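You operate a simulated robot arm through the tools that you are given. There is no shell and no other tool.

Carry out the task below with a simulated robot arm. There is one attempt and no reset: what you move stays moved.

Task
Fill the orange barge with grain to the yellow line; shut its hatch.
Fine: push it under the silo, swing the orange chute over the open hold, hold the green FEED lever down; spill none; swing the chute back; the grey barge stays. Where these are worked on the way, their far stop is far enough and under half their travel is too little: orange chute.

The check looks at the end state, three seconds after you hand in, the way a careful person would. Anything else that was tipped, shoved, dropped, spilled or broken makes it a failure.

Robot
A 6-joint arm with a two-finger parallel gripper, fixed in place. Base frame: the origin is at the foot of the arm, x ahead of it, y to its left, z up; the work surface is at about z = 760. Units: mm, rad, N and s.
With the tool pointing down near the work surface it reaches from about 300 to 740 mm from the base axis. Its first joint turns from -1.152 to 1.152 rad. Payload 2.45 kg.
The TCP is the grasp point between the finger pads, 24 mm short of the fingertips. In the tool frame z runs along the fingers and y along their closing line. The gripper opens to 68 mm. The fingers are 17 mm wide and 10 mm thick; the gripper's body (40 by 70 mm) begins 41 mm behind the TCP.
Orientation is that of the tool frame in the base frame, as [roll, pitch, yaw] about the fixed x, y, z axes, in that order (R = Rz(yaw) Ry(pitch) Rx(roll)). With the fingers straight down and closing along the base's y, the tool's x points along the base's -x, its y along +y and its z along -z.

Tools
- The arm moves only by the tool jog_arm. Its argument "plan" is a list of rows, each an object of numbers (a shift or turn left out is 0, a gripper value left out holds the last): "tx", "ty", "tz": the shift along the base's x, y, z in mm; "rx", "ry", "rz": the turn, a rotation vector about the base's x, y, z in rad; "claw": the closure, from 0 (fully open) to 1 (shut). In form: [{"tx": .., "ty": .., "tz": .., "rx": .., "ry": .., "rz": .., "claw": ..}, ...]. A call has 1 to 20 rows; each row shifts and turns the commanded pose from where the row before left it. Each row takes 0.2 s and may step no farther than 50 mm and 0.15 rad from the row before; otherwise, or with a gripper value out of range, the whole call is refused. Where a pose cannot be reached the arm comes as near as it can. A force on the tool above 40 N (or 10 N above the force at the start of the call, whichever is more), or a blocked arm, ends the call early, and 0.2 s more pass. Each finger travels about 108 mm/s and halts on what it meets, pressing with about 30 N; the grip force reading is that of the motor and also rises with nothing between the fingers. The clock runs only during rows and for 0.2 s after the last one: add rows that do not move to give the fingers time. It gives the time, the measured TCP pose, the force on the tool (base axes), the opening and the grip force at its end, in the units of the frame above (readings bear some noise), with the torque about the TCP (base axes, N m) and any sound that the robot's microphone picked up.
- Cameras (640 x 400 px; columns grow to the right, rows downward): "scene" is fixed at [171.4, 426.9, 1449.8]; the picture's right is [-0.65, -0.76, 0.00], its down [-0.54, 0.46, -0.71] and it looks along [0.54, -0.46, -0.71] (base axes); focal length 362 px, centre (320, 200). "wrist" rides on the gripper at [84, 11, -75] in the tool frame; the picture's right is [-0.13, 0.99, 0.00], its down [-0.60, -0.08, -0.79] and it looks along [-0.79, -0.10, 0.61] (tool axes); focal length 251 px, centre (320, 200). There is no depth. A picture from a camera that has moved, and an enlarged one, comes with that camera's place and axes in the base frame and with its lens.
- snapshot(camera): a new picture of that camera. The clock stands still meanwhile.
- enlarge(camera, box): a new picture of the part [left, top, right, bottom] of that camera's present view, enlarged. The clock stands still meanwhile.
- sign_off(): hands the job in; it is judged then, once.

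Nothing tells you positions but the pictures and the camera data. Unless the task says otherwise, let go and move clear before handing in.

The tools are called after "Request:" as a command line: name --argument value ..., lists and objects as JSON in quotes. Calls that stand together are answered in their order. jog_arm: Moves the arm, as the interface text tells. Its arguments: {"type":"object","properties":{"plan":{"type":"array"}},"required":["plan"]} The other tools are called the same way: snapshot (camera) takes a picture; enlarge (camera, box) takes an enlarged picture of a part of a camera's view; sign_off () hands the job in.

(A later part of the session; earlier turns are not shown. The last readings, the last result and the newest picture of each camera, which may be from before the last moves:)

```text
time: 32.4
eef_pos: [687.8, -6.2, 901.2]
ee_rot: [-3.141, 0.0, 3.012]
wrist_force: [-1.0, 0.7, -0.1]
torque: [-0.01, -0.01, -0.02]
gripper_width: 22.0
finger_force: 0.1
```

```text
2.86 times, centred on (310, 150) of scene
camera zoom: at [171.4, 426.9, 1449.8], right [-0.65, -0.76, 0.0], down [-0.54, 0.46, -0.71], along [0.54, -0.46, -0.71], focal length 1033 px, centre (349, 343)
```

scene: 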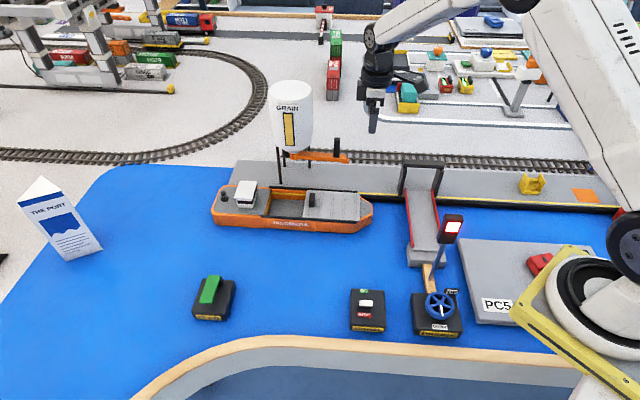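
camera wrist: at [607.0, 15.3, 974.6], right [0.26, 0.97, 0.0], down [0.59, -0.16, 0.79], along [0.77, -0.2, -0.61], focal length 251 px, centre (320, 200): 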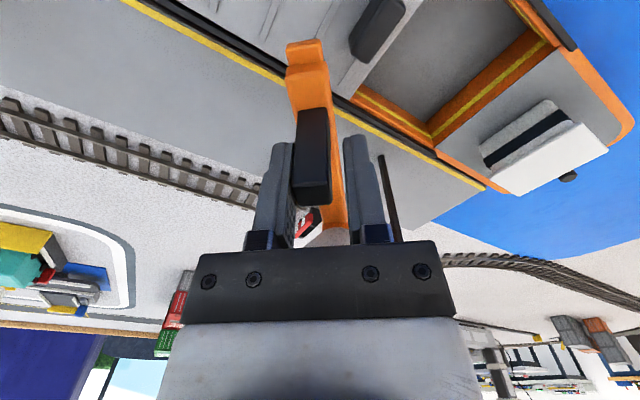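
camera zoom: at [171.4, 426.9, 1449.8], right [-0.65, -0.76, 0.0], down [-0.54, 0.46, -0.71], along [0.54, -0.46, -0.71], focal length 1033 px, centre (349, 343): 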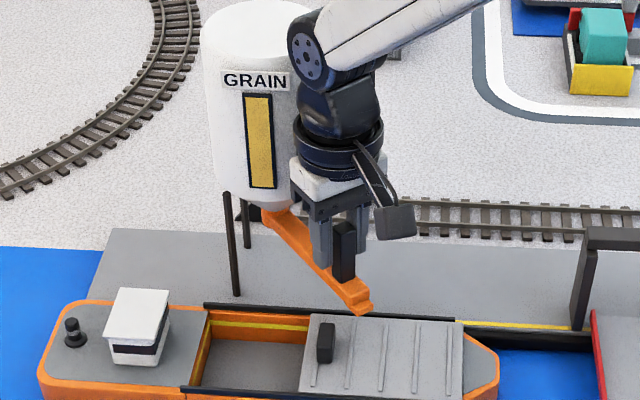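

Before continuing, the chute tip is about to pass over the hatch handle. I'll check the vertical clearance there.

Request:
enlarge --camera "scene" --box '[300, 160, 380, 210]'

Request:
enlarge --camera "wrist" --box '[260, 0, 420, 100]'

```text
8.00 times, centred on (340, 185) of scene
camera zoom: at [171.4, 426.9, 1449.8], right [-0.65, -0.76, 0.0], down [-0.54, 0.46, -0.71], along [0.54, -0.46, -0.71], focal length 2893 px, centre (160, 320)
```

zoom: 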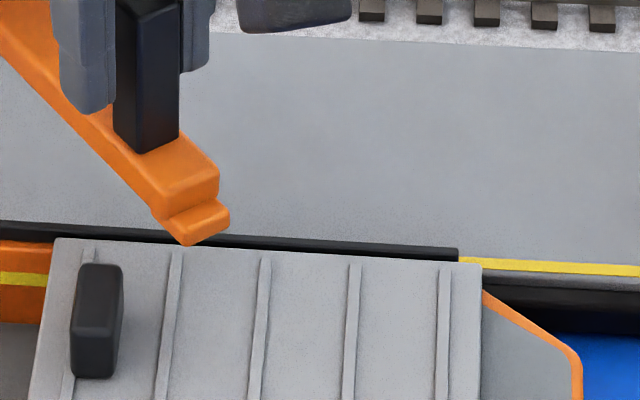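

```text
4.00 times, centred on (340, 50) of wrist
camera zoom: at [607.0, 15.3, 974.6], right [0.26, 0.97, 0.0], down [0.59, -0.16, 0.79], along [0.77, -0.2, -0.61], focal length 1006 px, centre (240, 800)
```

zoom: 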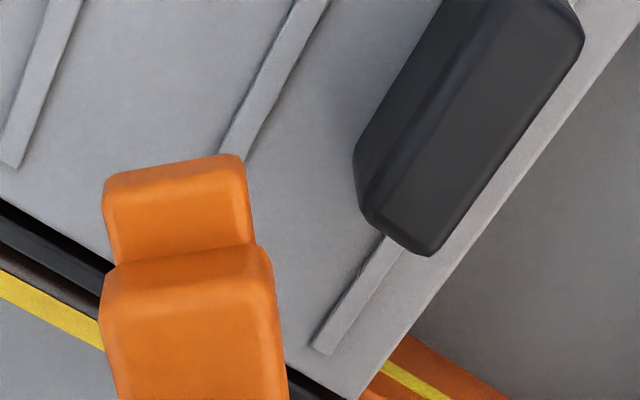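

Chute lip bottom comes out near z 842 and the hatch handle top near 826, so there's about 15 mm of clearance. Continuing the swing.

Request:
jog_arm --plan '[{"tx": 1.9, "ty": 11.13, "rz": -0.1}, {"tx": 2.99, "ty": 10.88, "rz": -0.1}, {}]'

Request:
enlarge --camera "scene" --box '[220, 100, 400, 240]'

Request:
snapshot --camera "wrist"

```text
time: 33.2
eef_pos: [693.1, 16.5, 899.5]
ee_rot: [3.141, -0.001, 2.812]
wrist_force: [-0.1, 0.7, -0.2]
torque: [-0.03, -0.01, -0.04]
gripper_width: 22.6
finger_force: 0.1
```

```text
2.86 times, centred on (310, 170) of scene
camera zoom: at [171.4, 426.9, 1449.8], right [-0.65, -0.76, 0.0], down [-0.54, 0.46, -0.71], along [0.54, -0.46, -0.71], focal length 1033 px, centre (349, 286)
```

zoom: 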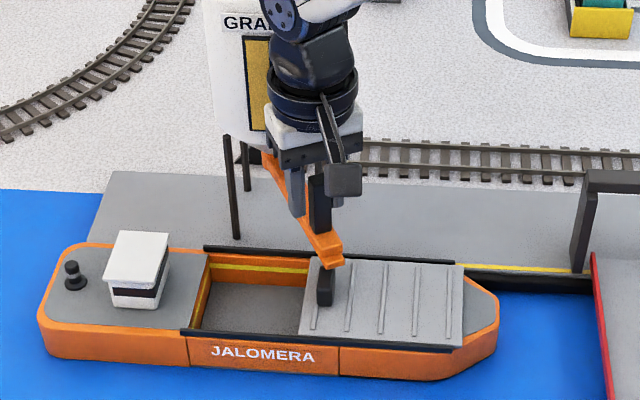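

```text
taken
camera wrist: at [617.6, 52.9, 974.6], right [0.44, 0.9, 0.0], down [0.55, -0.27, 0.79], along [0.71, -0.35, -0.61], focal length 251 px, centre (320, 200)
```

wrist: 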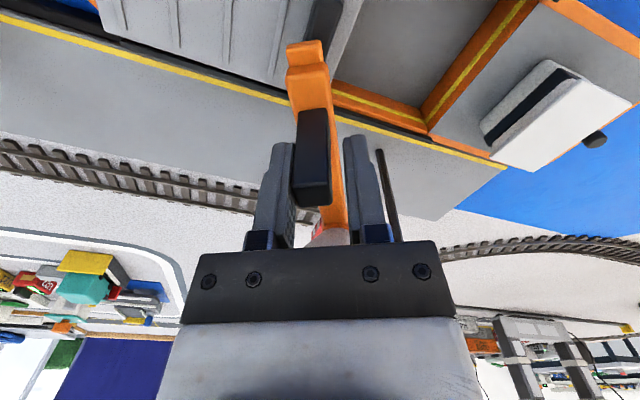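

Request:
jog_arm --plan '[{"tx": 4.08, "ty": 10.52, "rz": -0.1}, {"tx": 5.1, "ty": 10.07, "rz": -0.1}, {"tx": 6.07, "ty": 9.5, "rz": -0.1}, {}]'

Request:
enlarge --camera "scene" --box '[220, 100, 400, 240]'

Request:
snapshot --camera "wrist"

```text
time: 34.2
eef_pos: [708.2, 46.8, 899.9]
ee_rot: [-3.142, 0.0, 2.511]
wrist_force: [0.1, -0.5, 0.5]
torque: [0.01, -0.01, -0.01]
gripper_width: 22.5
finger_force: 0.2
```

```text
2.86 times, centred on (310, 170) of scene
camera zoom: at [171.4, 426.9, 1449.7], right [-0.65, -0.76, 0.0], down [-0.54, 0.46, -0.71], along [0.54, -0.46, -0.71], focal length 1033 px, centre (349, 286)
```

zoom: 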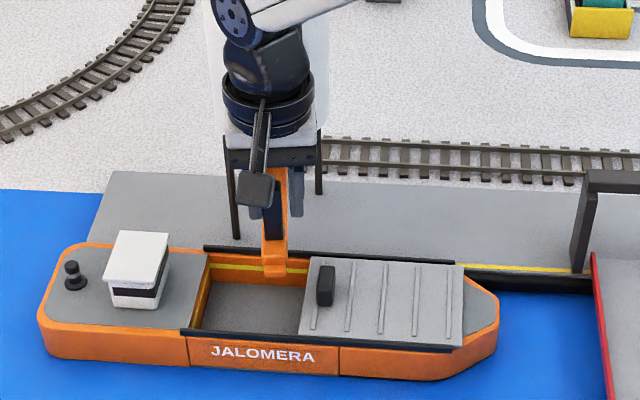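

```text
taken
camera wrist: at [647.6, 104.0, 975.1], right [0.69, 0.72, 0.0], down [0.44, -0.42, 0.79], along [0.57, -0.55, -0.61], focal length 251 px, centre (320, 200)
```

wrist: 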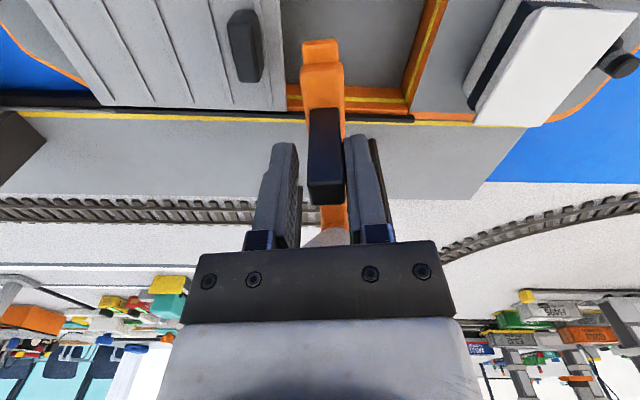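

Request:
jog_arm --plan '[{"tx": 7.0, "ty": 8.86, "rz": -0.1}, {"tx": 3.9, "ty": 4.1, "rz": -0.05}, {}]'

Request:
enlarge --camera "scene" --box '[220, 100, 400, 240]'

Request:
snapshot --camera "wrist"

```text
time: 35.0
eef_pos: [719.0, 60.5, 900.7]
ee_rot: [-3.141, 0.001, 2.361]
wrist_force: [0.3, -0.9, 0.7]
torque: [0.02, 0.0, 0.0]
gripper_width: 22.3
finger_force: 0.0
```

```text
2.86 times, centred on (310, 170) of scene
camera zoom: at [171.4, 426.9, 1449.8], right [-0.65, -0.76, 0.0], down [-0.54, 0.46, -0.71], along [0.54, -0.46, -0.71], focal length 1033 px, centre (349, 286)
```

zoom: 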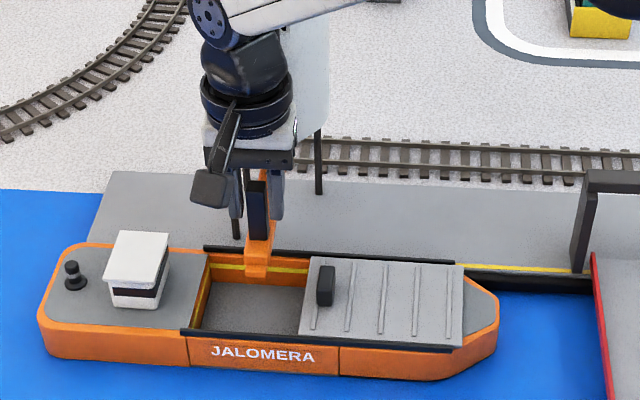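

```text
taken
camera wrist: at [667.3, 125.3, 974.4], right [0.79, 0.61, 0.0], down [0.37, -0.48, 0.79], along [0.49, -0.63, -0.61], focal length 251 px, centre (320, 200)
```

wrist: 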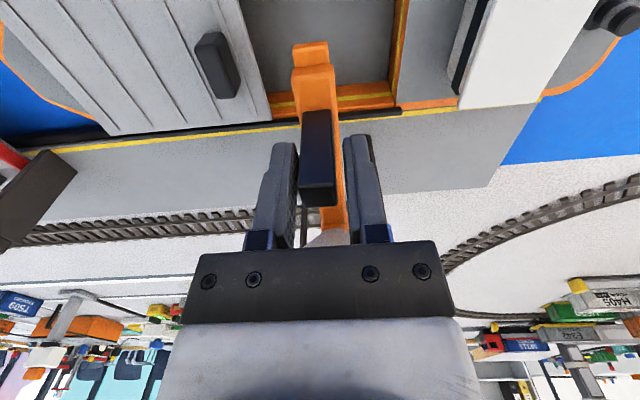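

The chute is almost perpendicular over the hold, lip end at about (691, 84). I'll nudge it a bit further to find its far stop.

Request:
jog_arm --plan '[{"tx": 2.0, "ty": 1.95, "rz": -0.025}, {"tx": 2.0, "ty": 1.9, "rz": -0.025}, {}]'

Request:
enlarge --camera "scene" --box '[220, 120, 380, 240]'

Request:
snapshot --camera "wrist"

```text
time: 35.8
eef_pos: [722.5, 62.2, 900.5]
ee_rot: [3.14, -0.001, 2.312]
wrist_force: [-3.3, -3.5, 1.1]
torque: [0.04, 0.05, 0.07]
gripper_width: 26.1
finger_force: 2.6
```

```text
3.33 times, centred on (300, 180) of scene
camera zoom: at [171.3, 426.8, 1449.8], right [-0.65, -0.76, 0.0], down [-0.54, 0.46, -0.71], along [0.54, -0.46, -0.71], focal length 1205 px, centre (387, 267)
```

zoom: 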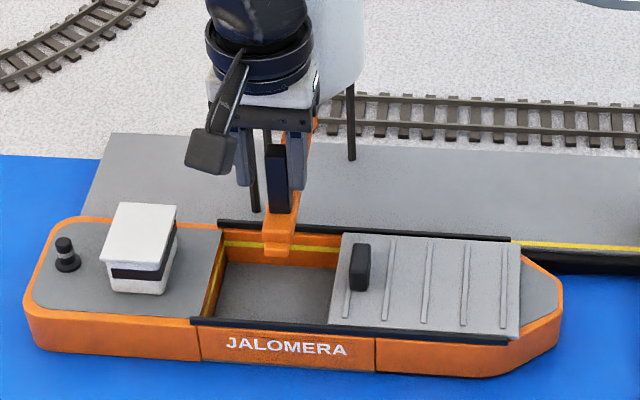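

```text
taken
camera wrist: at [674.6, 131.4, 974.7], right [0.82, 0.57, 0.0], down [0.35, -0.5, 0.79], along [0.46, -0.65, -0.61], focal length 251 px, centre (320, 200)
```

wrist: 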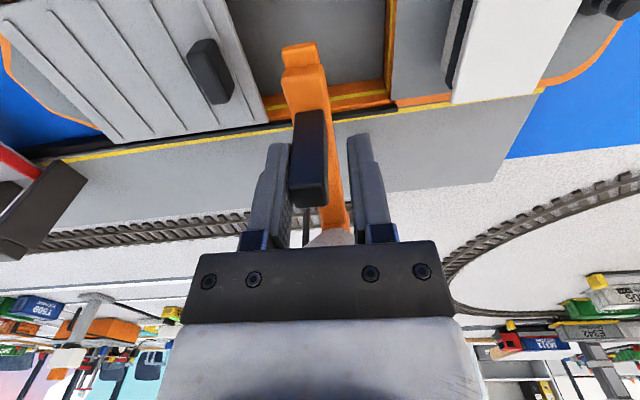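

The far stop is reached (about 5 N). I'll open, lift straight off the handle, and move out over the water.

Request:
jog_arm --plan '[{"tx": -1.5, "ty": -1.4, "claw": 0.35}, {"claw": 0.2}, {}, {"tz": 30}, {"tz": 40}, {"tz": 30}, {"tx": -25, "ty": 30}, {"tx": -25, "ty": 35}, {"tx": -25, "ty": 35}, {"tx": -30, "ty": 30}, {}]'

Request:
enlarge --camera "scene" --box '[200, 80, 400, 240]'

Request:
snapshot --camera "wrist"

```text
time: 38.2
eef_pos: [613.5, 192.5, 999.5]
ee_rot: [-3.141, -0.001, 2.313]
wrist_force: [-0.2, -0.4, 0.7]
torque: [0.0, -0.02, -0.01]
gripper_width: 54.4
finger_force: 0.1
```

```text
2.50 times, centred on (300, 160) of scene
camera zoom: at [171.3, 426.9, 1449.8], right [-0.65, -0.76, 0.0], down [-0.54, 0.46, -0.71], along [0.54, -0.46, -0.71], focal length 904 px, centre (370, 300)
```

zoom: 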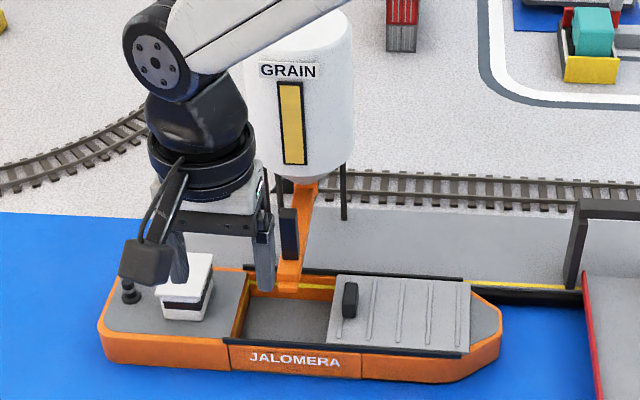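

```text
taken
camera wrist: at [567.0, 260.3, 1074.5], right [0.82, 0.57, 0.0], down [0.35, -0.5, 0.79], along [0.46, -0.65, -0.61], focal length 251 px, centre (320, 200)
```

wrist: 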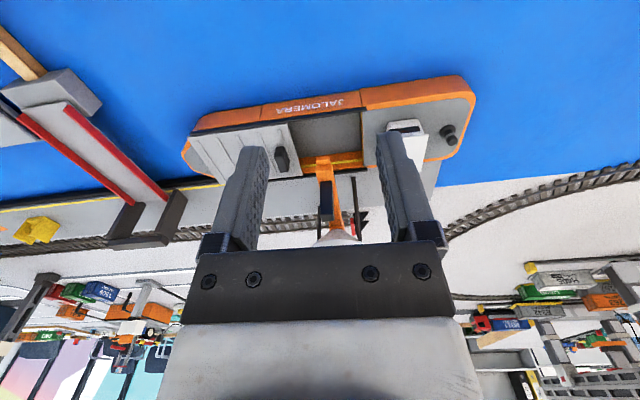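

Request:
enlarge --camera "wrist" --box '[250, 70, 410, 250]'

Request:
enlarge --camera "scene" --box '[165, 250, 265, 340]'

```text
2.22 times, centred on (330, 160) of wrist
camera zoom: at [567.0, 260.3, 1074.5], right [0.82, 0.57, 0.0], down [0.35, -0.5, 0.79], along [0.46, -0.65, -0.61], focal length 559 px, centre (298, 289)
```

zoom: 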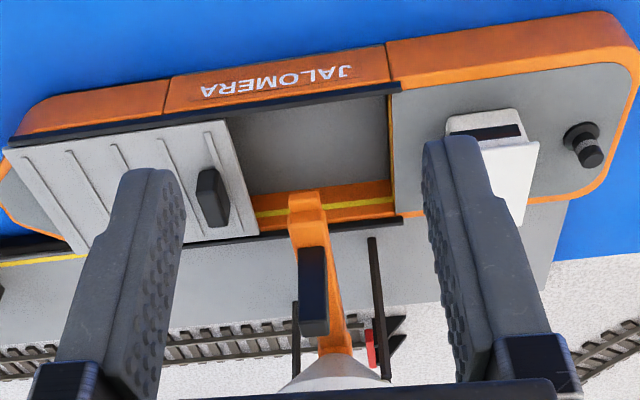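

```text
4.44 times, centred on (215, 295) of scene
camera zoom: at [171.3, 426.9, 1449.8], right [-0.65, -0.76, 0.0], down [-0.54, 0.46, -0.71], along [0.54, -0.46, -0.71], focal length 1607 px, centre (787, -222)
```

zoom: 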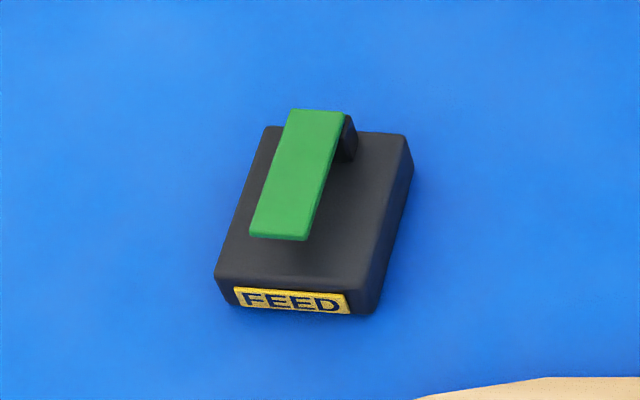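

Seen from above, the lip drops well inside the open hold. Now I'll move over the FEED lever with the fingers closed and inspect it.

Request:
jog_arm --plan '[{"tx": -4, "ty": 34, "tz": -10, "claw": 1}, {"tx": -4, "ty": 34, "tz": -10}, {"tx": -4, "ty": 34, "tz": -10}, {"tx": -2, "ty": 34, "tz": -10}, {}, {}]'

Request:
snapshot --camera "wrist"

Request:
enlarge --camera "wrist" --box '[220, 0, 420, 200]'

Request:
enlarge --camera "scene" --box '[165, 170, 365, 330]'

```text
time: 39.6
eef_pos: [600.5, 328.0, 959.3]
ee_rot: [3.141, 0.0, 2.314]
wrist_force: [0.0, -0.2, -1.2]
torque: [0.02, 0.0, 0.0]
gripper_width: 0.0
finger_force: 24.0
```

```text
taken
camera wrist: at [554.0, 396.3, 1034.2], right [0.82, 0.57, 0.0], down [0.35, -0.5, 0.79], along [0.46, -0.65, -0.61], focal length 251 px, centre (320, 200)
```

wrist: 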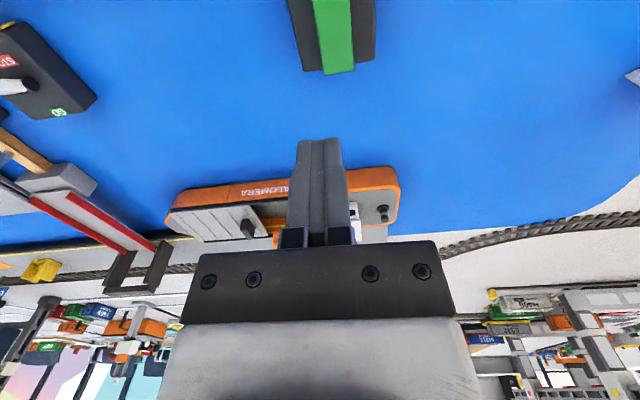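

```text
2.00 times, centred on (320, 100) of wrist
camera zoom: at [554.0, 396.3, 1034.2], right [0.82, 0.57, 0.0], down [0.35, -0.5, 0.79], along [0.46, -0.65, -0.61], focal length 503 px, centre (320, 400)
```

zoom: 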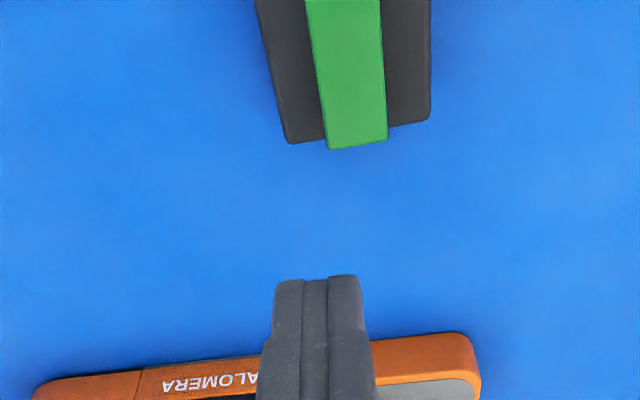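

```text
2.50 times, centred on (265, 250) of scene
camera zoom: at [171.4, 426.9, 1449.8], right [-0.65, -0.76, 0.0], down [-0.54, 0.46, -0.71], along [0.54, -0.46, -0.71], focal length 904 px, centre (458, 75)
```

zoom: 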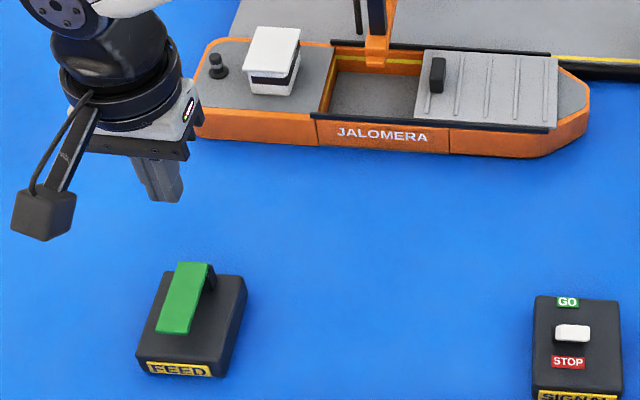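

The lever's far (hinge) end is at about (624, 322, 821). I want the full lever in the wrist view before pressing, so I'll back off toward the table edge.

Request:
jog_arm --plan '[{"tx": -20, "ty": 21, "tz": -5}, {"tx": -20, "ty": 21, "tz": -10}, {}]'

Request:
enlarge --camera "wrist" --box '[220, 0, 420, 200]'

Request:
enlarge --camera "scene" --box '[165, 250, 265, 340]'

```text
time: 40.4
eef_pos: [562.5, 369.3, 945.6]
ee_rot: [3.141, 0.0, 2.312]
wrist_force: [0.3, -0.2, 0.4]
torque: [0.0, 0.0, 0.0]
gripper_width: 0.1
finger_force: 23.7
```

```text
2.00 times, centred on (320, 100) of wrist
camera zoom: at [514.2, 438.1, 1019.4], right [0.82, 0.57, 0.0], down [0.35, -0.5, 0.79], along [0.46, -0.65, -0.61], focal length 503 px, centre (320, 400)
```

zoom: 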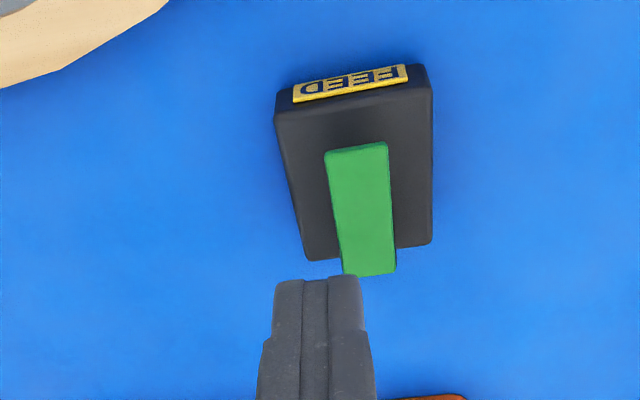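

```text
4.44 times, centred on (215, 295) of scene
camera zoom: at [171.4, 426.9, 1449.8], right [-0.65, -0.76, 0.0], down [-0.54, 0.46, -0.71], along [0.54, -0.46, -0.71], focal length 1607 px, centre (787, -222)
```

zoom: 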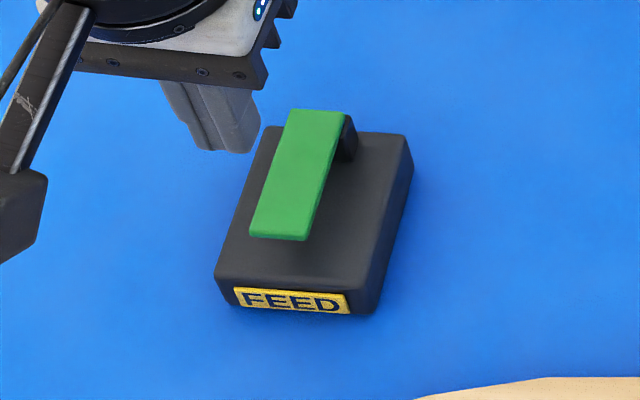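

The lever slopes from (624, 323, 821) at the hinge to its free end at (584, 365, 813), about 30 mm above the box. I'll position the closed fingertips just above the free end.

Request:
jog_arm --plan '[{"tx": 9.8, "ty": -4.4, "tz": -28}, {"tx": 9.8, "ty": -4.4, "tz": -28}, {"tx": 9.8, "ty": -4.4, "tz": -28}, {"tz": -10}, {}]'

Request:
snapshot --camera "scene"

Request:
enlarge --camera "scene" --box '[165, 250, 265, 340]'

Request:
enlarge --camera "wrist" --box '[220, 60, 420, 260]'

```text
time: 41.6
eef_pos: [590.3, 357.6, 851.4]
ee_rot: [3.14, -0.002, 2.311]
wrist_force: [0.0, -0.3, -0.3]
torque: [0.0, 0.03, -0.02]
gripper_width: 0.0
finger_force: 23.7
```

```text
taken
```

scene: 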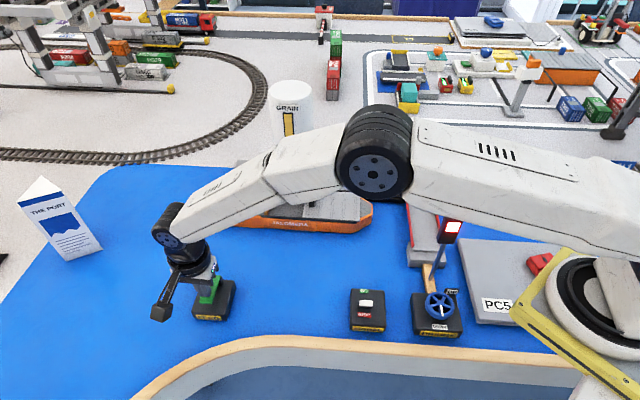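

```text
4.44 times, centred on (215, 295) of scene
camera zoom: at [171.4, 426.9, 1449.8], right [-0.65, -0.76, 0.0], down [-0.54, 0.46, -0.71], along [0.54, -0.46, -0.71], focal length 1607 px, centre (787, -222)
```

zoom: 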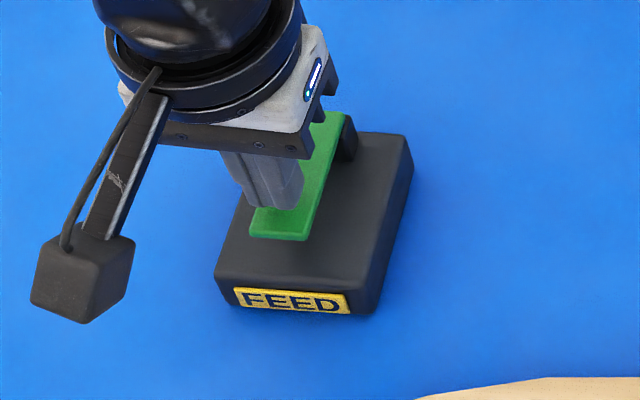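

```text
2.00 times, centred on (320, 160) of wrist
camera zoom: at [543.9, 425.6, 925.3], right [0.82, 0.57, 0.0], down [0.35, -0.5, 0.79], along [0.46, -0.65, -0.61], focal length 503 px, centre (320, 280)
```

zoom: 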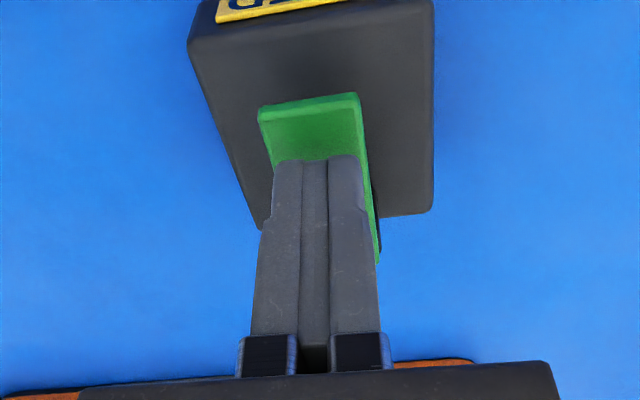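

The forearm hides the hold from the scene camera here. I'll turn the wrist in place so the wrist camera sees the hold beside the gripper while I press.

Request:
jog_arm --plan '[{"rz": 0.13}, {"rz": 0.13}, {"rz": 0.13}, {"rz": 0.13}, {}]'

Request:
snapshot --camera "wrist"

```text
time: 42.8
eef_pos: [590.6, 356.5, 851.4]
ee_rot: [3.141, 0.0, 2.836]
wrist_force: [-0.3, -0.2, -0.5]
torque: [0.05, -0.01, 0.0]
gripper_width: 0.1
finger_force: 23.3
```

```text
taken
camera wrist: at [515.5, 391.9, 925.8], right [0.42, 0.91, 0.0], down [0.55, -0.26, 0.79], along [0.72, -0.34, -0.61], focal length 251 px, centre (320, 200)
```

wrist: 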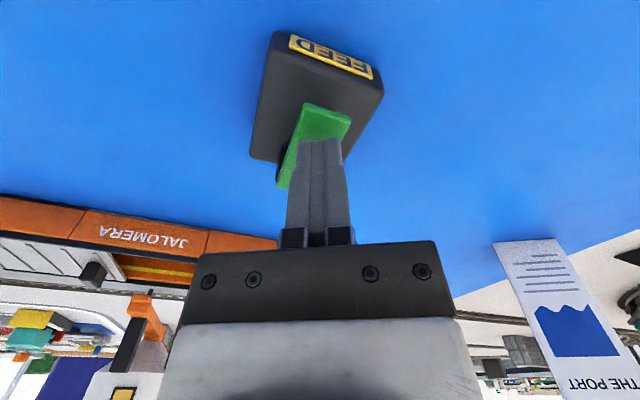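

Request:
enlarge --camera "wrist" --box '[60, 210, 220, 310]'

Request:
enlarge --camera "scene" --box '[220, 70, 360, 170]'

```text
4.00 times, centred on (140, 260) of wrist
camera zoom: at [515.5, 391.9, 925.8], right [0.42, 0.91, 0.0], down [0.55, -0.26, 0.79], along [0.72, -0.34, -0.61], focal length 1006 px, centre (1040, -40)
```

zoom: 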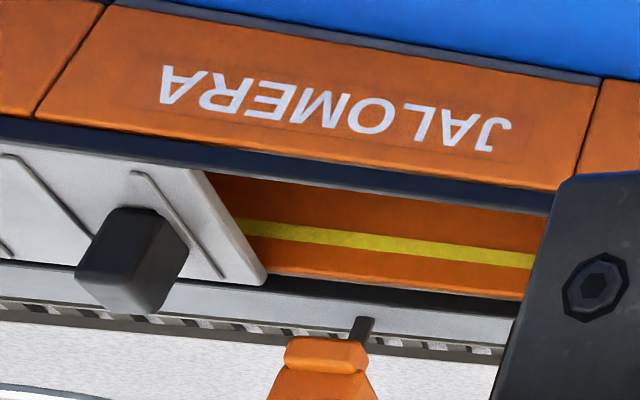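

```text
4.00 times, centred on (290, 120) of scene
camera zoom: at [171.4, 426.9, 1449.8], right [-0.65, -0.76, 0.0], down [-0.54, 0.46, -0.71], along [0.54, -0.46, -0.71], focal length 1446 px, centre (440, 520)
```

zoom: 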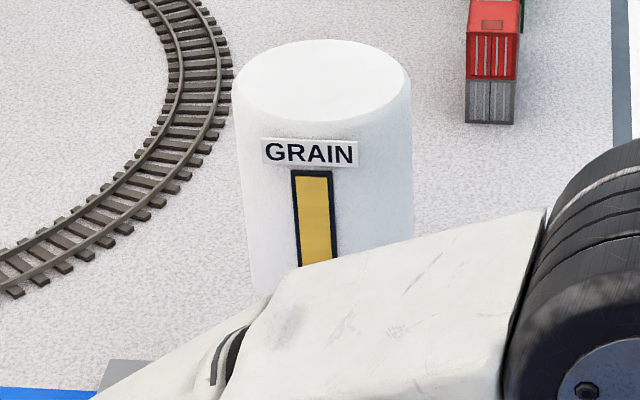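

I have a clear (upside-down) view of the hold's far wall and the yellow line. Now lowering to the lever in small steps, checking force and flow.

Request:
jog_arm --plan '[{"tz": -7}, {"tz": -4}]'

Request:
enlarge --camera "scene" --box '[165, 250, 265, 340]'

```text
time: 43.4
eef_pos: [591.0, 357.2, 839.8]
ee_rot: [-3.14, 0.0, 2.832]
wrist_force: [-1.8, -0.5, 1.5]
torque: [-0.02, 0.04, -0.02]
gripper_width: 0.0
finger_force: 23.0
```

```text
4.44 times, centred on (215, 295) of scene
camera zoom: at [171.3, 426.9, 1449.8], right [-0.65, -0.76, 0.0], down [-0.54, 0.46, -0.71], along [0.54, -0.46, -0.71], focal length 1607 px, centre (787, -222)
```

zoom: 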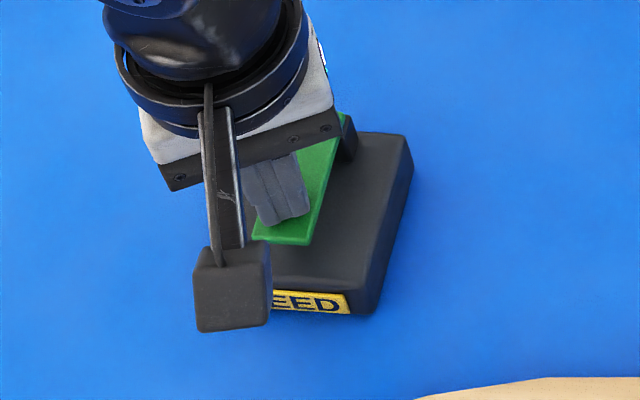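

Contact with the lever at TCP z ≈ 840. Pressing further in small steps.

Request:
jog_arm --plan '[{"tz": -4}]'

Request:
enlarge --camera "wrist" --box '[60, 210, 220, 310]'

```text
time: 43.8
eef_pos: [592.8, 357.4, 837.5]
ee_rot: [-3.14, -0.001, 2.833]
wrist_force: [-1.9, -1.0, 3.5]
torque: [-0.05, 0.05, -0.01]
gripper_width: 0.0
finger_force: 23.3
heard: click
```

```text
4.00 times, centred on (140, 260) of wrist
camera zoom: at [515.8, 392.0, 911.3], right [0.42, 0.91, 0.0], down [0.55, -0.26, 0.79], along [0.72, -0.34, -0.61], focal length 1006 px, centre (1040, -40)
```

zoom: 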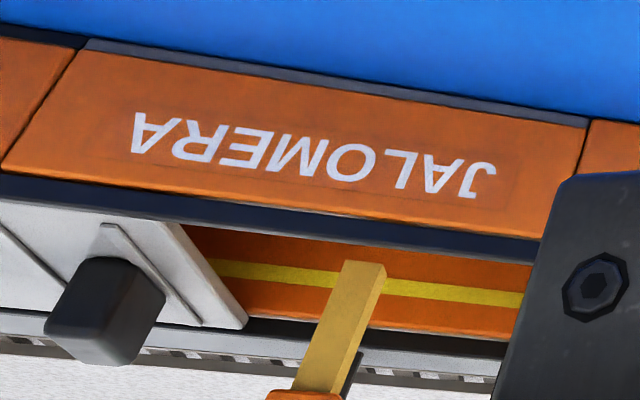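

A click, and grain is flowing from the chute lip down into the hold. I'll hold here and watch in short increments.

Request:
jog_arm --plan '[{}]'

Request:
enlarge --camera "wrist" --box '[60, 210, 220, 310]'

```text
time: 44.2
eef_pos: [591.3, 356.6, 836.2]
ee_rot: [-3.141, 0.0, 2.833]
wrist_force: [-0.7, 0.1, 2.0]
torque: [-0.03, -0.01, -0.04]
gripper_width: 0.1
finger_force: 23.4
```

```text
4.00 times, centred on (140, 260) of wrist
camera zoom: at [515.8, 392.0, 911.1], right [0.42, 0.91, 0.0], down [0.55, -0.26, 0.79], along [0.72, -0.34, -0.61], focal length 1006 px, centre (1040, -40)
```

zoom: 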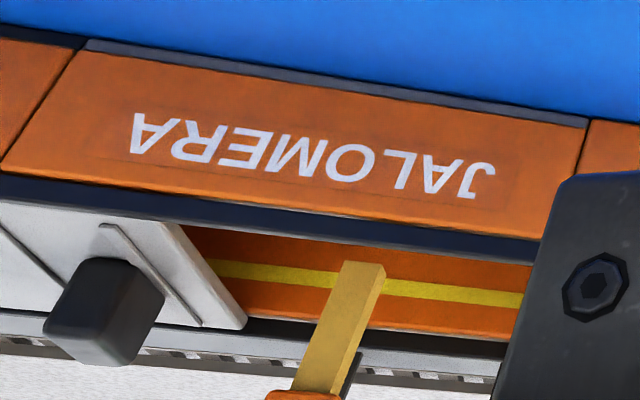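

Request:
jog_arm --plan '[{}, {}]'

Request:
enlarge --camera "wrist" --box '[60, 210, 220, 310]'

Request:
snapshot --camera "scene"

```text
time: 44.8
eef_pos: [592.1, 356.9, 835.9]
ee_rot: [-3.141, -0.002, 2.833]
wrist_force: [0.1, 0.6, 1.6]
torque: [0.01, -0.02, 0.03]
gripper_width: 0.0
finger_force: 23.7
```

```text
4.00 times, centred on (140, 260) of wrist
camera zoom: at [515.9, 392.1, 911.2], right [0.42, 0.91, 0.0], down [0.55, -0.26, 0.79], along [0.72, -0.34, -0.61], focal length 1006 px, centre (1040, -40)
```

zoom: 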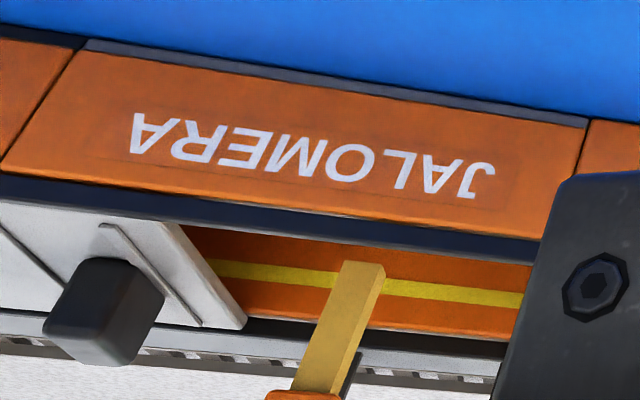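

```text
taken
```

scene: 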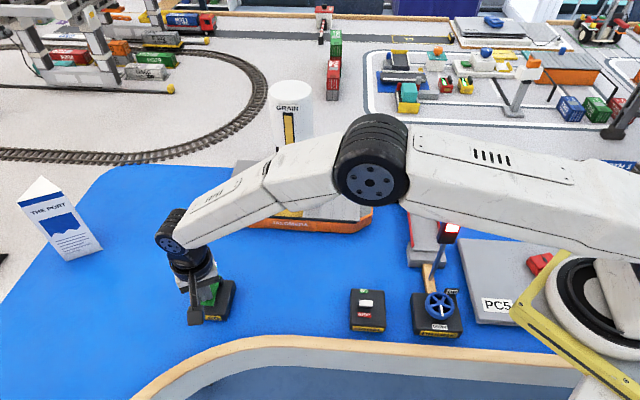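

Request:
enlarge --camera "scene" --box '[230, 180, 350, 240]'

Request:
enlarge --camera "scene" --box '[255, 75, 335, 155]'

```text
5.33 times, centred on (290, 210) of scene
camera zoom: at [171.3, 426.9, 1449.8], right [-0.65, -0.76, 0.0], down [-0.54, 0.46, -0.71], along [0.54, -0.46, -0.71], focal length 1929 px, centre (480, 147)
```

zoom: 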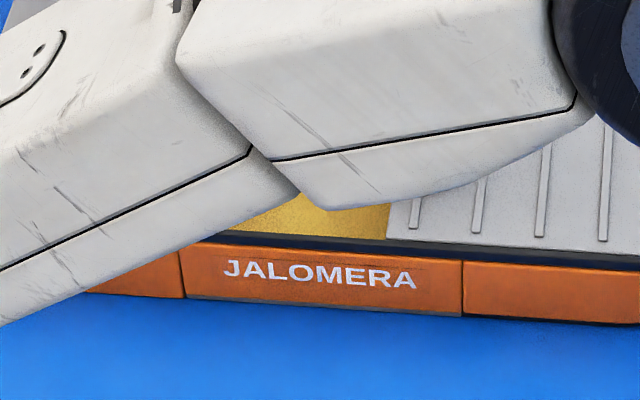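

```text
5.00 times, centred on (295, 115) of scene
camera zoom: at [171.3, 426.9, 1449.8], right [-0.65, -0.76, 0.0], down [-0.54, 0.46, -0.71], along [0.54, -0.46, -0.71], focal length 1808 px, centre (445, 625)
```

zoom: 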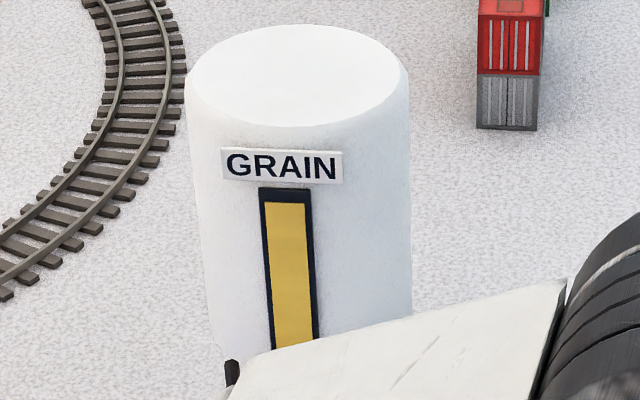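

Grain is landing in the hold and the silo gauge has dropped slightly. Holding on in short increments.

Request:
jog_arm --plan '[{}, {}]'

Request:
enlarge --camera "wrist" --box '[60, 210, 220, 310]'

Request:
enlarge --camera "scene" --box '[255, 75, 335, 155]'

```text
time: 45.4
eef_pos: [590.1, 357.4, 837.2]
ee_rot: [3.141, 0.0, 2.834]
wrist_force: [0.7, 1.1, 1.7]
torque: [-0.02, -0.03, 0.01]
gripper_width: 0.1
finger_force: 23.2
```

```text
4.00 times, centred on (140, 260) of wrist
camera zoom: at [515.8, 392.1, 911.1], right [0.42, 0.91, 0.0], down [0.55, -0.26, 0.79], along [0.72, -0.34, -0.61], focal length 1006 px, centre (1040, -40)
```

zoom: 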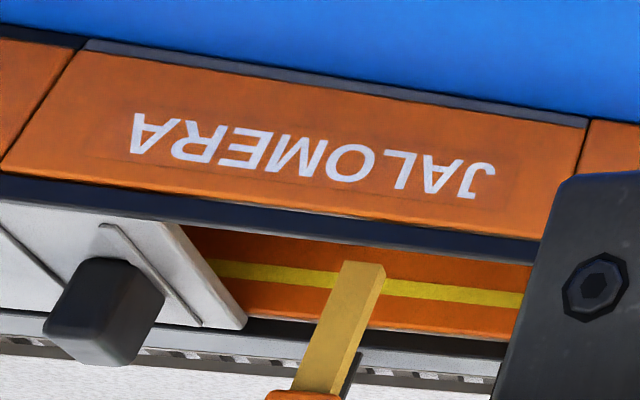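

```text
5.00 times, centred on (295, 115) of scene
camera zoom: at [171.4, 426.9, 1449.8], right [-0.65, -0.76, 0.0], down [-0.54, 0.46, -0.71], along [0.54, -0.46, -0.71], focal length 1808 px, centre (445, 625)
```

zoom: 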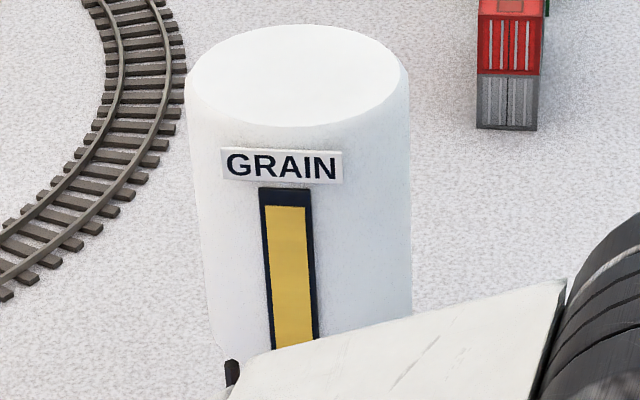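

Request:
jog_arm --plan '[{}, {}, {}, {}]'

Request:
enlarge --camera "wrist" --box '[60, 210, 220, 310]'

Request:
enlarge --camera "scene" --box '[230, 180, 350, 240]'

Request:
enlarge --camera "scene" --box '[255, 75, 335, 155]'

```text
time: 46.4
eef_pos: [591.0, 356.6, 836.9]
ee_rot: [3.141, -0.002, 2.831]
wrist_force: [-0.5, 0.7, 2.4]
torque: [0.0, -0.04, 0.03]
gripper_width: 0.0
finger_force: 23.9
```

```text
4.00 times, centred on (140, 260) of wrist
camera zoom: at [515.7, 392.0, 911.0], right [0.42, 0.91, 0.0], down [0.55, -0.26, 0.79], along [0.72, -0.34, -0.61], focal length 1006 px, centre (1040, -40)
```

zoom: 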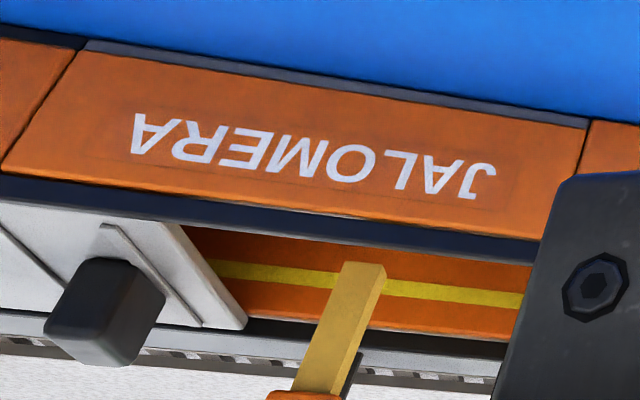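

```text
5.33 times, centred on (290, 210) of scene
camera zoom: at [171.3, 426.9, 1449.8], right [-0.65, -0.76, 0.0], down [-0.54, 0.46, -0.71], along [0.54, -0.46, -0.71], focal length 1929 px, centre (480, 147)
```

zoom: 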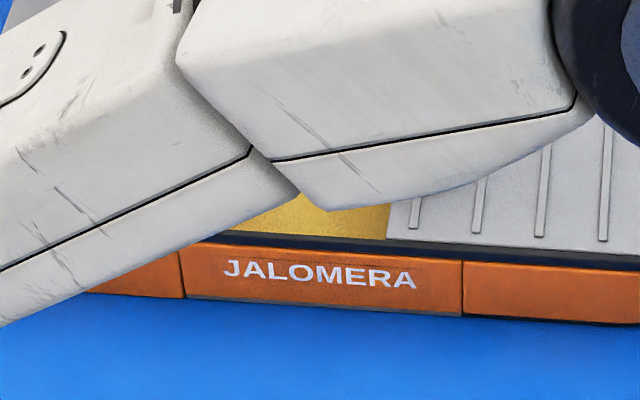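

```text
5.00 times, centred on (295, 115) of scene
camera zoom: at [171.3, 426.9, 1449.8], right [-0.65, -0.76, 0.0], down [-0.54, 0.46, -0.71], along [0.54, -0.46, -0.71], focal length 1808 px, centre (445, 625)
```

zoom: 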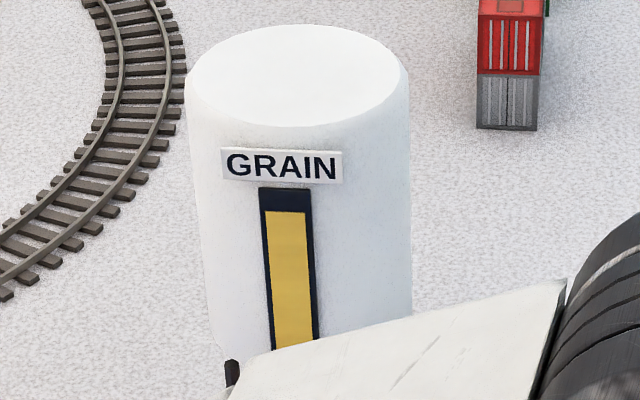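

Request:
jog_arm --plan '[{}, {}, {}, {}]'

Request:
enlarge --camera "wrist" --box '[60, 210, 220, 310]'

Request:
enlarge --camera "scene" --box '[230, 180, 350, 240]'

```text
time: 47.4
eef_pos: [592.1, 357.6, 836.5]
ee_rot: [3.14, 0.001, 2.832]
wrist_force: [-0.8, -0.2, 2.1]
torque: [-0.03, 0.01, 0.0]
gripper_width: 0.0
finger_force: 23.7
```

```text
4.00 times, centred on (140, 260) of wrist
camera zoom: at [515.7, 392.0, 911.0], right [0.42, 0.91, 0.0], down [0.55, -0.26, 0.79], along [0.72, -0.34, -0.61], focal length 1006 px, centre (1040, -40)
```

zoom: 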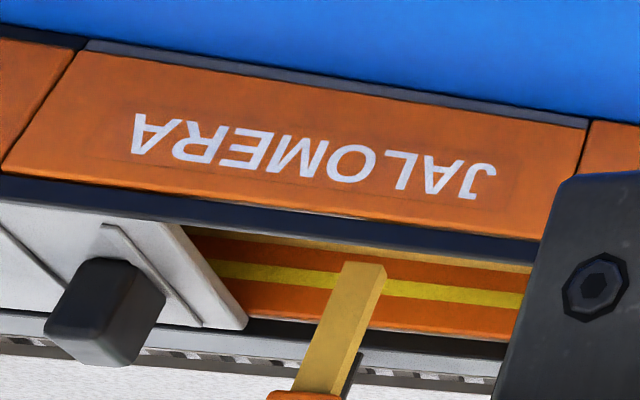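

```text
5.33 times, centred on (290, 210) of scene
camera zoom: at [171.3, 426.9, 1449.8], right [-0.65, -0.76, 0.0], down [-0.54, 0.46, -0.71], along [0.54, -0.46, -0.71], focal length 1929 px, centre (480, 147)
```

zoom: 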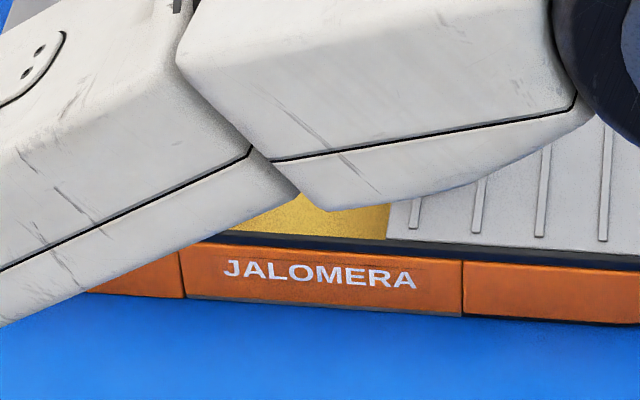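

The grain surface is just becoming visible at the far wall, below the yellow line. Continuing in short steps.

Request:
jog_arm --plan '[{}, {}, {}, {}]'

Request:
enlarge --camera "wrist" --box '[90, 240, 210, 300]'

```text
time: 48.4
eef_pos: [591.5, 357.3, 836.3]
ee_rot: [-3.14, -0.001, 2.834]
wrist_force: [0.1, 0.4, 2.9]
torque: [0.0, -0.02, 0.0]
gripper_width: 0.0
finger_force: 23.6
```

```text
5.33 times, centred on (150, 270) of wrist
camera zoom: at [515.7, 392.0, 911.0], right [0.42, 0.91, 0.0], down [0.55, -0.26, 0.79], along [0.72, -0.34, -0.61], focal length 1341 px, centre (1227, -173)
```

zoom: 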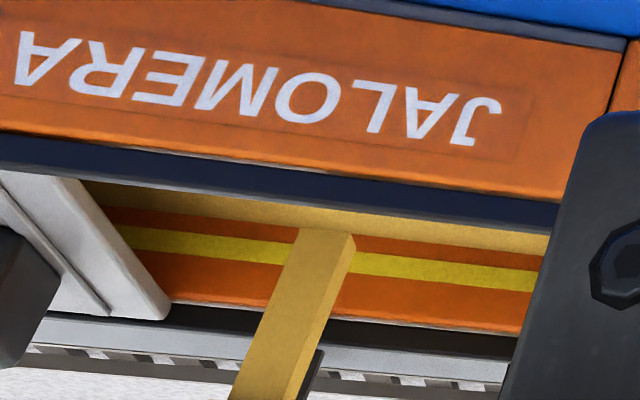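

The level is now close: roughly 1.3 s more at the observed rate to the line's centre. Holding 0.6 s.

Request:
jog_arm --plan '[{}, {}]'

Request:
enlarge --camera "wrist" --box '[110, 245, 206, 305]'

```text
time: 49.0
eef_pos: [590.7, 356.9, 837.0]
ee_rot: [3.14, 0.0, 2.833]
wrist_force: [-1.1, -0.8, 2.4]
torque: [0.02, -0.02, -0.01]
gripper_width: 0.0
finger_force: 23.8
```

```text
6.67 times, centred on (158, 275) of wrist
camera zoom: at [515.7, 392.0, 911.1], right [0.42, 0.91, 0.0], down [0.55, -0.26, 0.79], along [0.72, -0.34, -0.61], focal length 1676 px, centre (1400, -300)
```

zoom: 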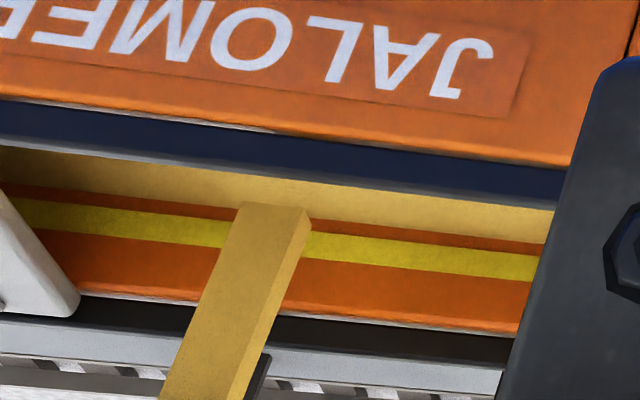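

Just under the line now. Holding another 0.6 s, then checking again.

Request:
jog_arm --plan '[{}, {}]'

Request:
enlarge --camera "wrist" --box '[110, 245, 206, 305]'

```text
time: 49.6
eef_pos: [591.5, 357.3, 836.1]
ee_rot: [-3.14, 0.001, 2.832]
wrist_force: [-0.1, 0.3, 2.2]
torque: [-0.01, 0.01, -0.01]
gripper_width: 0.0
finger_force: 24.2
```

```text
6.67 times, centred on (158, 275) of wrist
camera zoom: at [515.7, 392.0, 911.1], right [0.42, 0.91, 0.0], down [0.55, -0.26, 0.79], along [0.72, -0.34, -0.61], focal length 1676 px, centre (1400, -300)
```

zoom: 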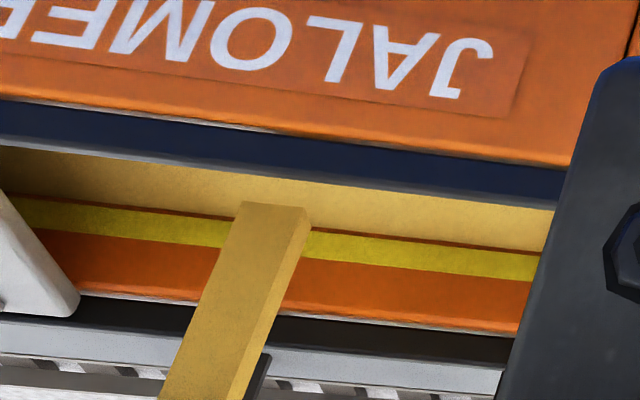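

Request:
jog_arm --plan '[{}, {}]'

Request:
enlarge --camera "wrist" --box '[110, 245, 206, 305]'

```text
time: 50.2
eef_pos: [591.8, 356.5, 836.9]
ee_rot: [-3.141, -0.001, 2.832]
wrist_force: [0.1, 0.2, 2.1]
torque: [-0.03, 0.02, 0.04]
gripper_width: 0.0
finger_force: 23.9
```

```text
6.67 times, centred on (158, 275) of wrist
camera zoom: at [515.8, 392.0, 911.1], right [0.42, 0.91, 0.0], down [0.55, -0.26, 0.79], along [0.72, -0.34, -0.61], focal length 1676 px, centre (1400, -300)
```

zoom: 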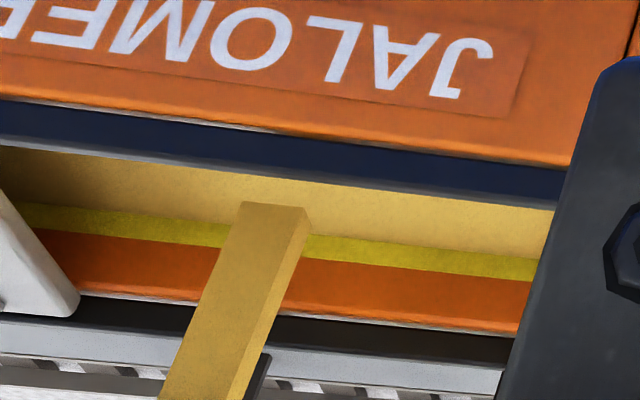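

The surface has entered the line and covers about a quarter of it. I'll hold 0.4 s more and release straight up in the same move.

Request:
jog_arm --plan '[{}, {}, {"tz": 16}, {"tz": 20}, {"tz": 10}]'

Request:
snapshot --camera "wrist"

Request:
enlarge --camera "scene" --box '[165, 250, 265, 340]'

```text
time: 51.4
eef_pos: [591.0, 357.6, 882.3]
ee_rot: [-3.14, -0.001, 2.832]
wrist_force: [0.4, -0.4, 0.8]
torque: [0.0, 0.01, -0.03]
gripper_width: 0.0
finger_force: 24.1
```

```text
taken
camera wrist: at [515.8, 392.1, 956.6], right [0.42, 0.91, 0.0], down [0.55, -0.26, 0.79], along [0.72, -0.34, -0.61], focal length 251 px, centre (320, 200)
```

wrist: 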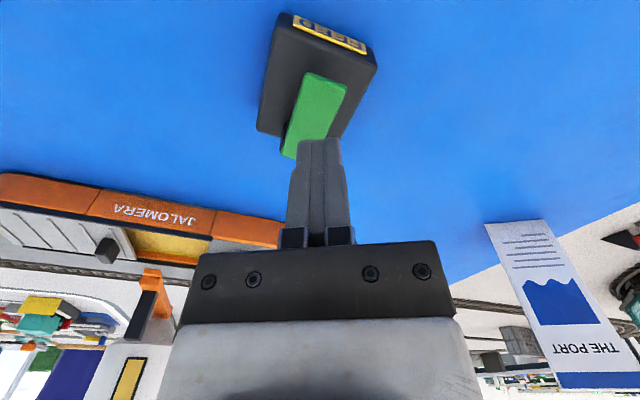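

```text
4.44 times, centred on (215, 295) of scene
camera zoom: at [171.4, 426.9, 1449.8], right [-0.65, -0.76, 0.0], down [-0.54, 0.46, -0.71], along [0.54, -0.46, -0.71], focal length 1607 px, centre (787, -222)
```

zoom: 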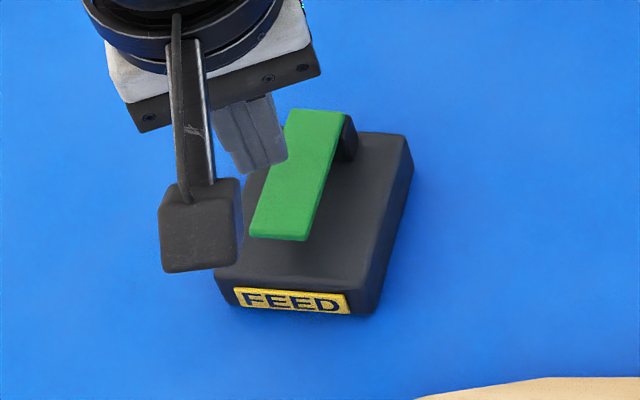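

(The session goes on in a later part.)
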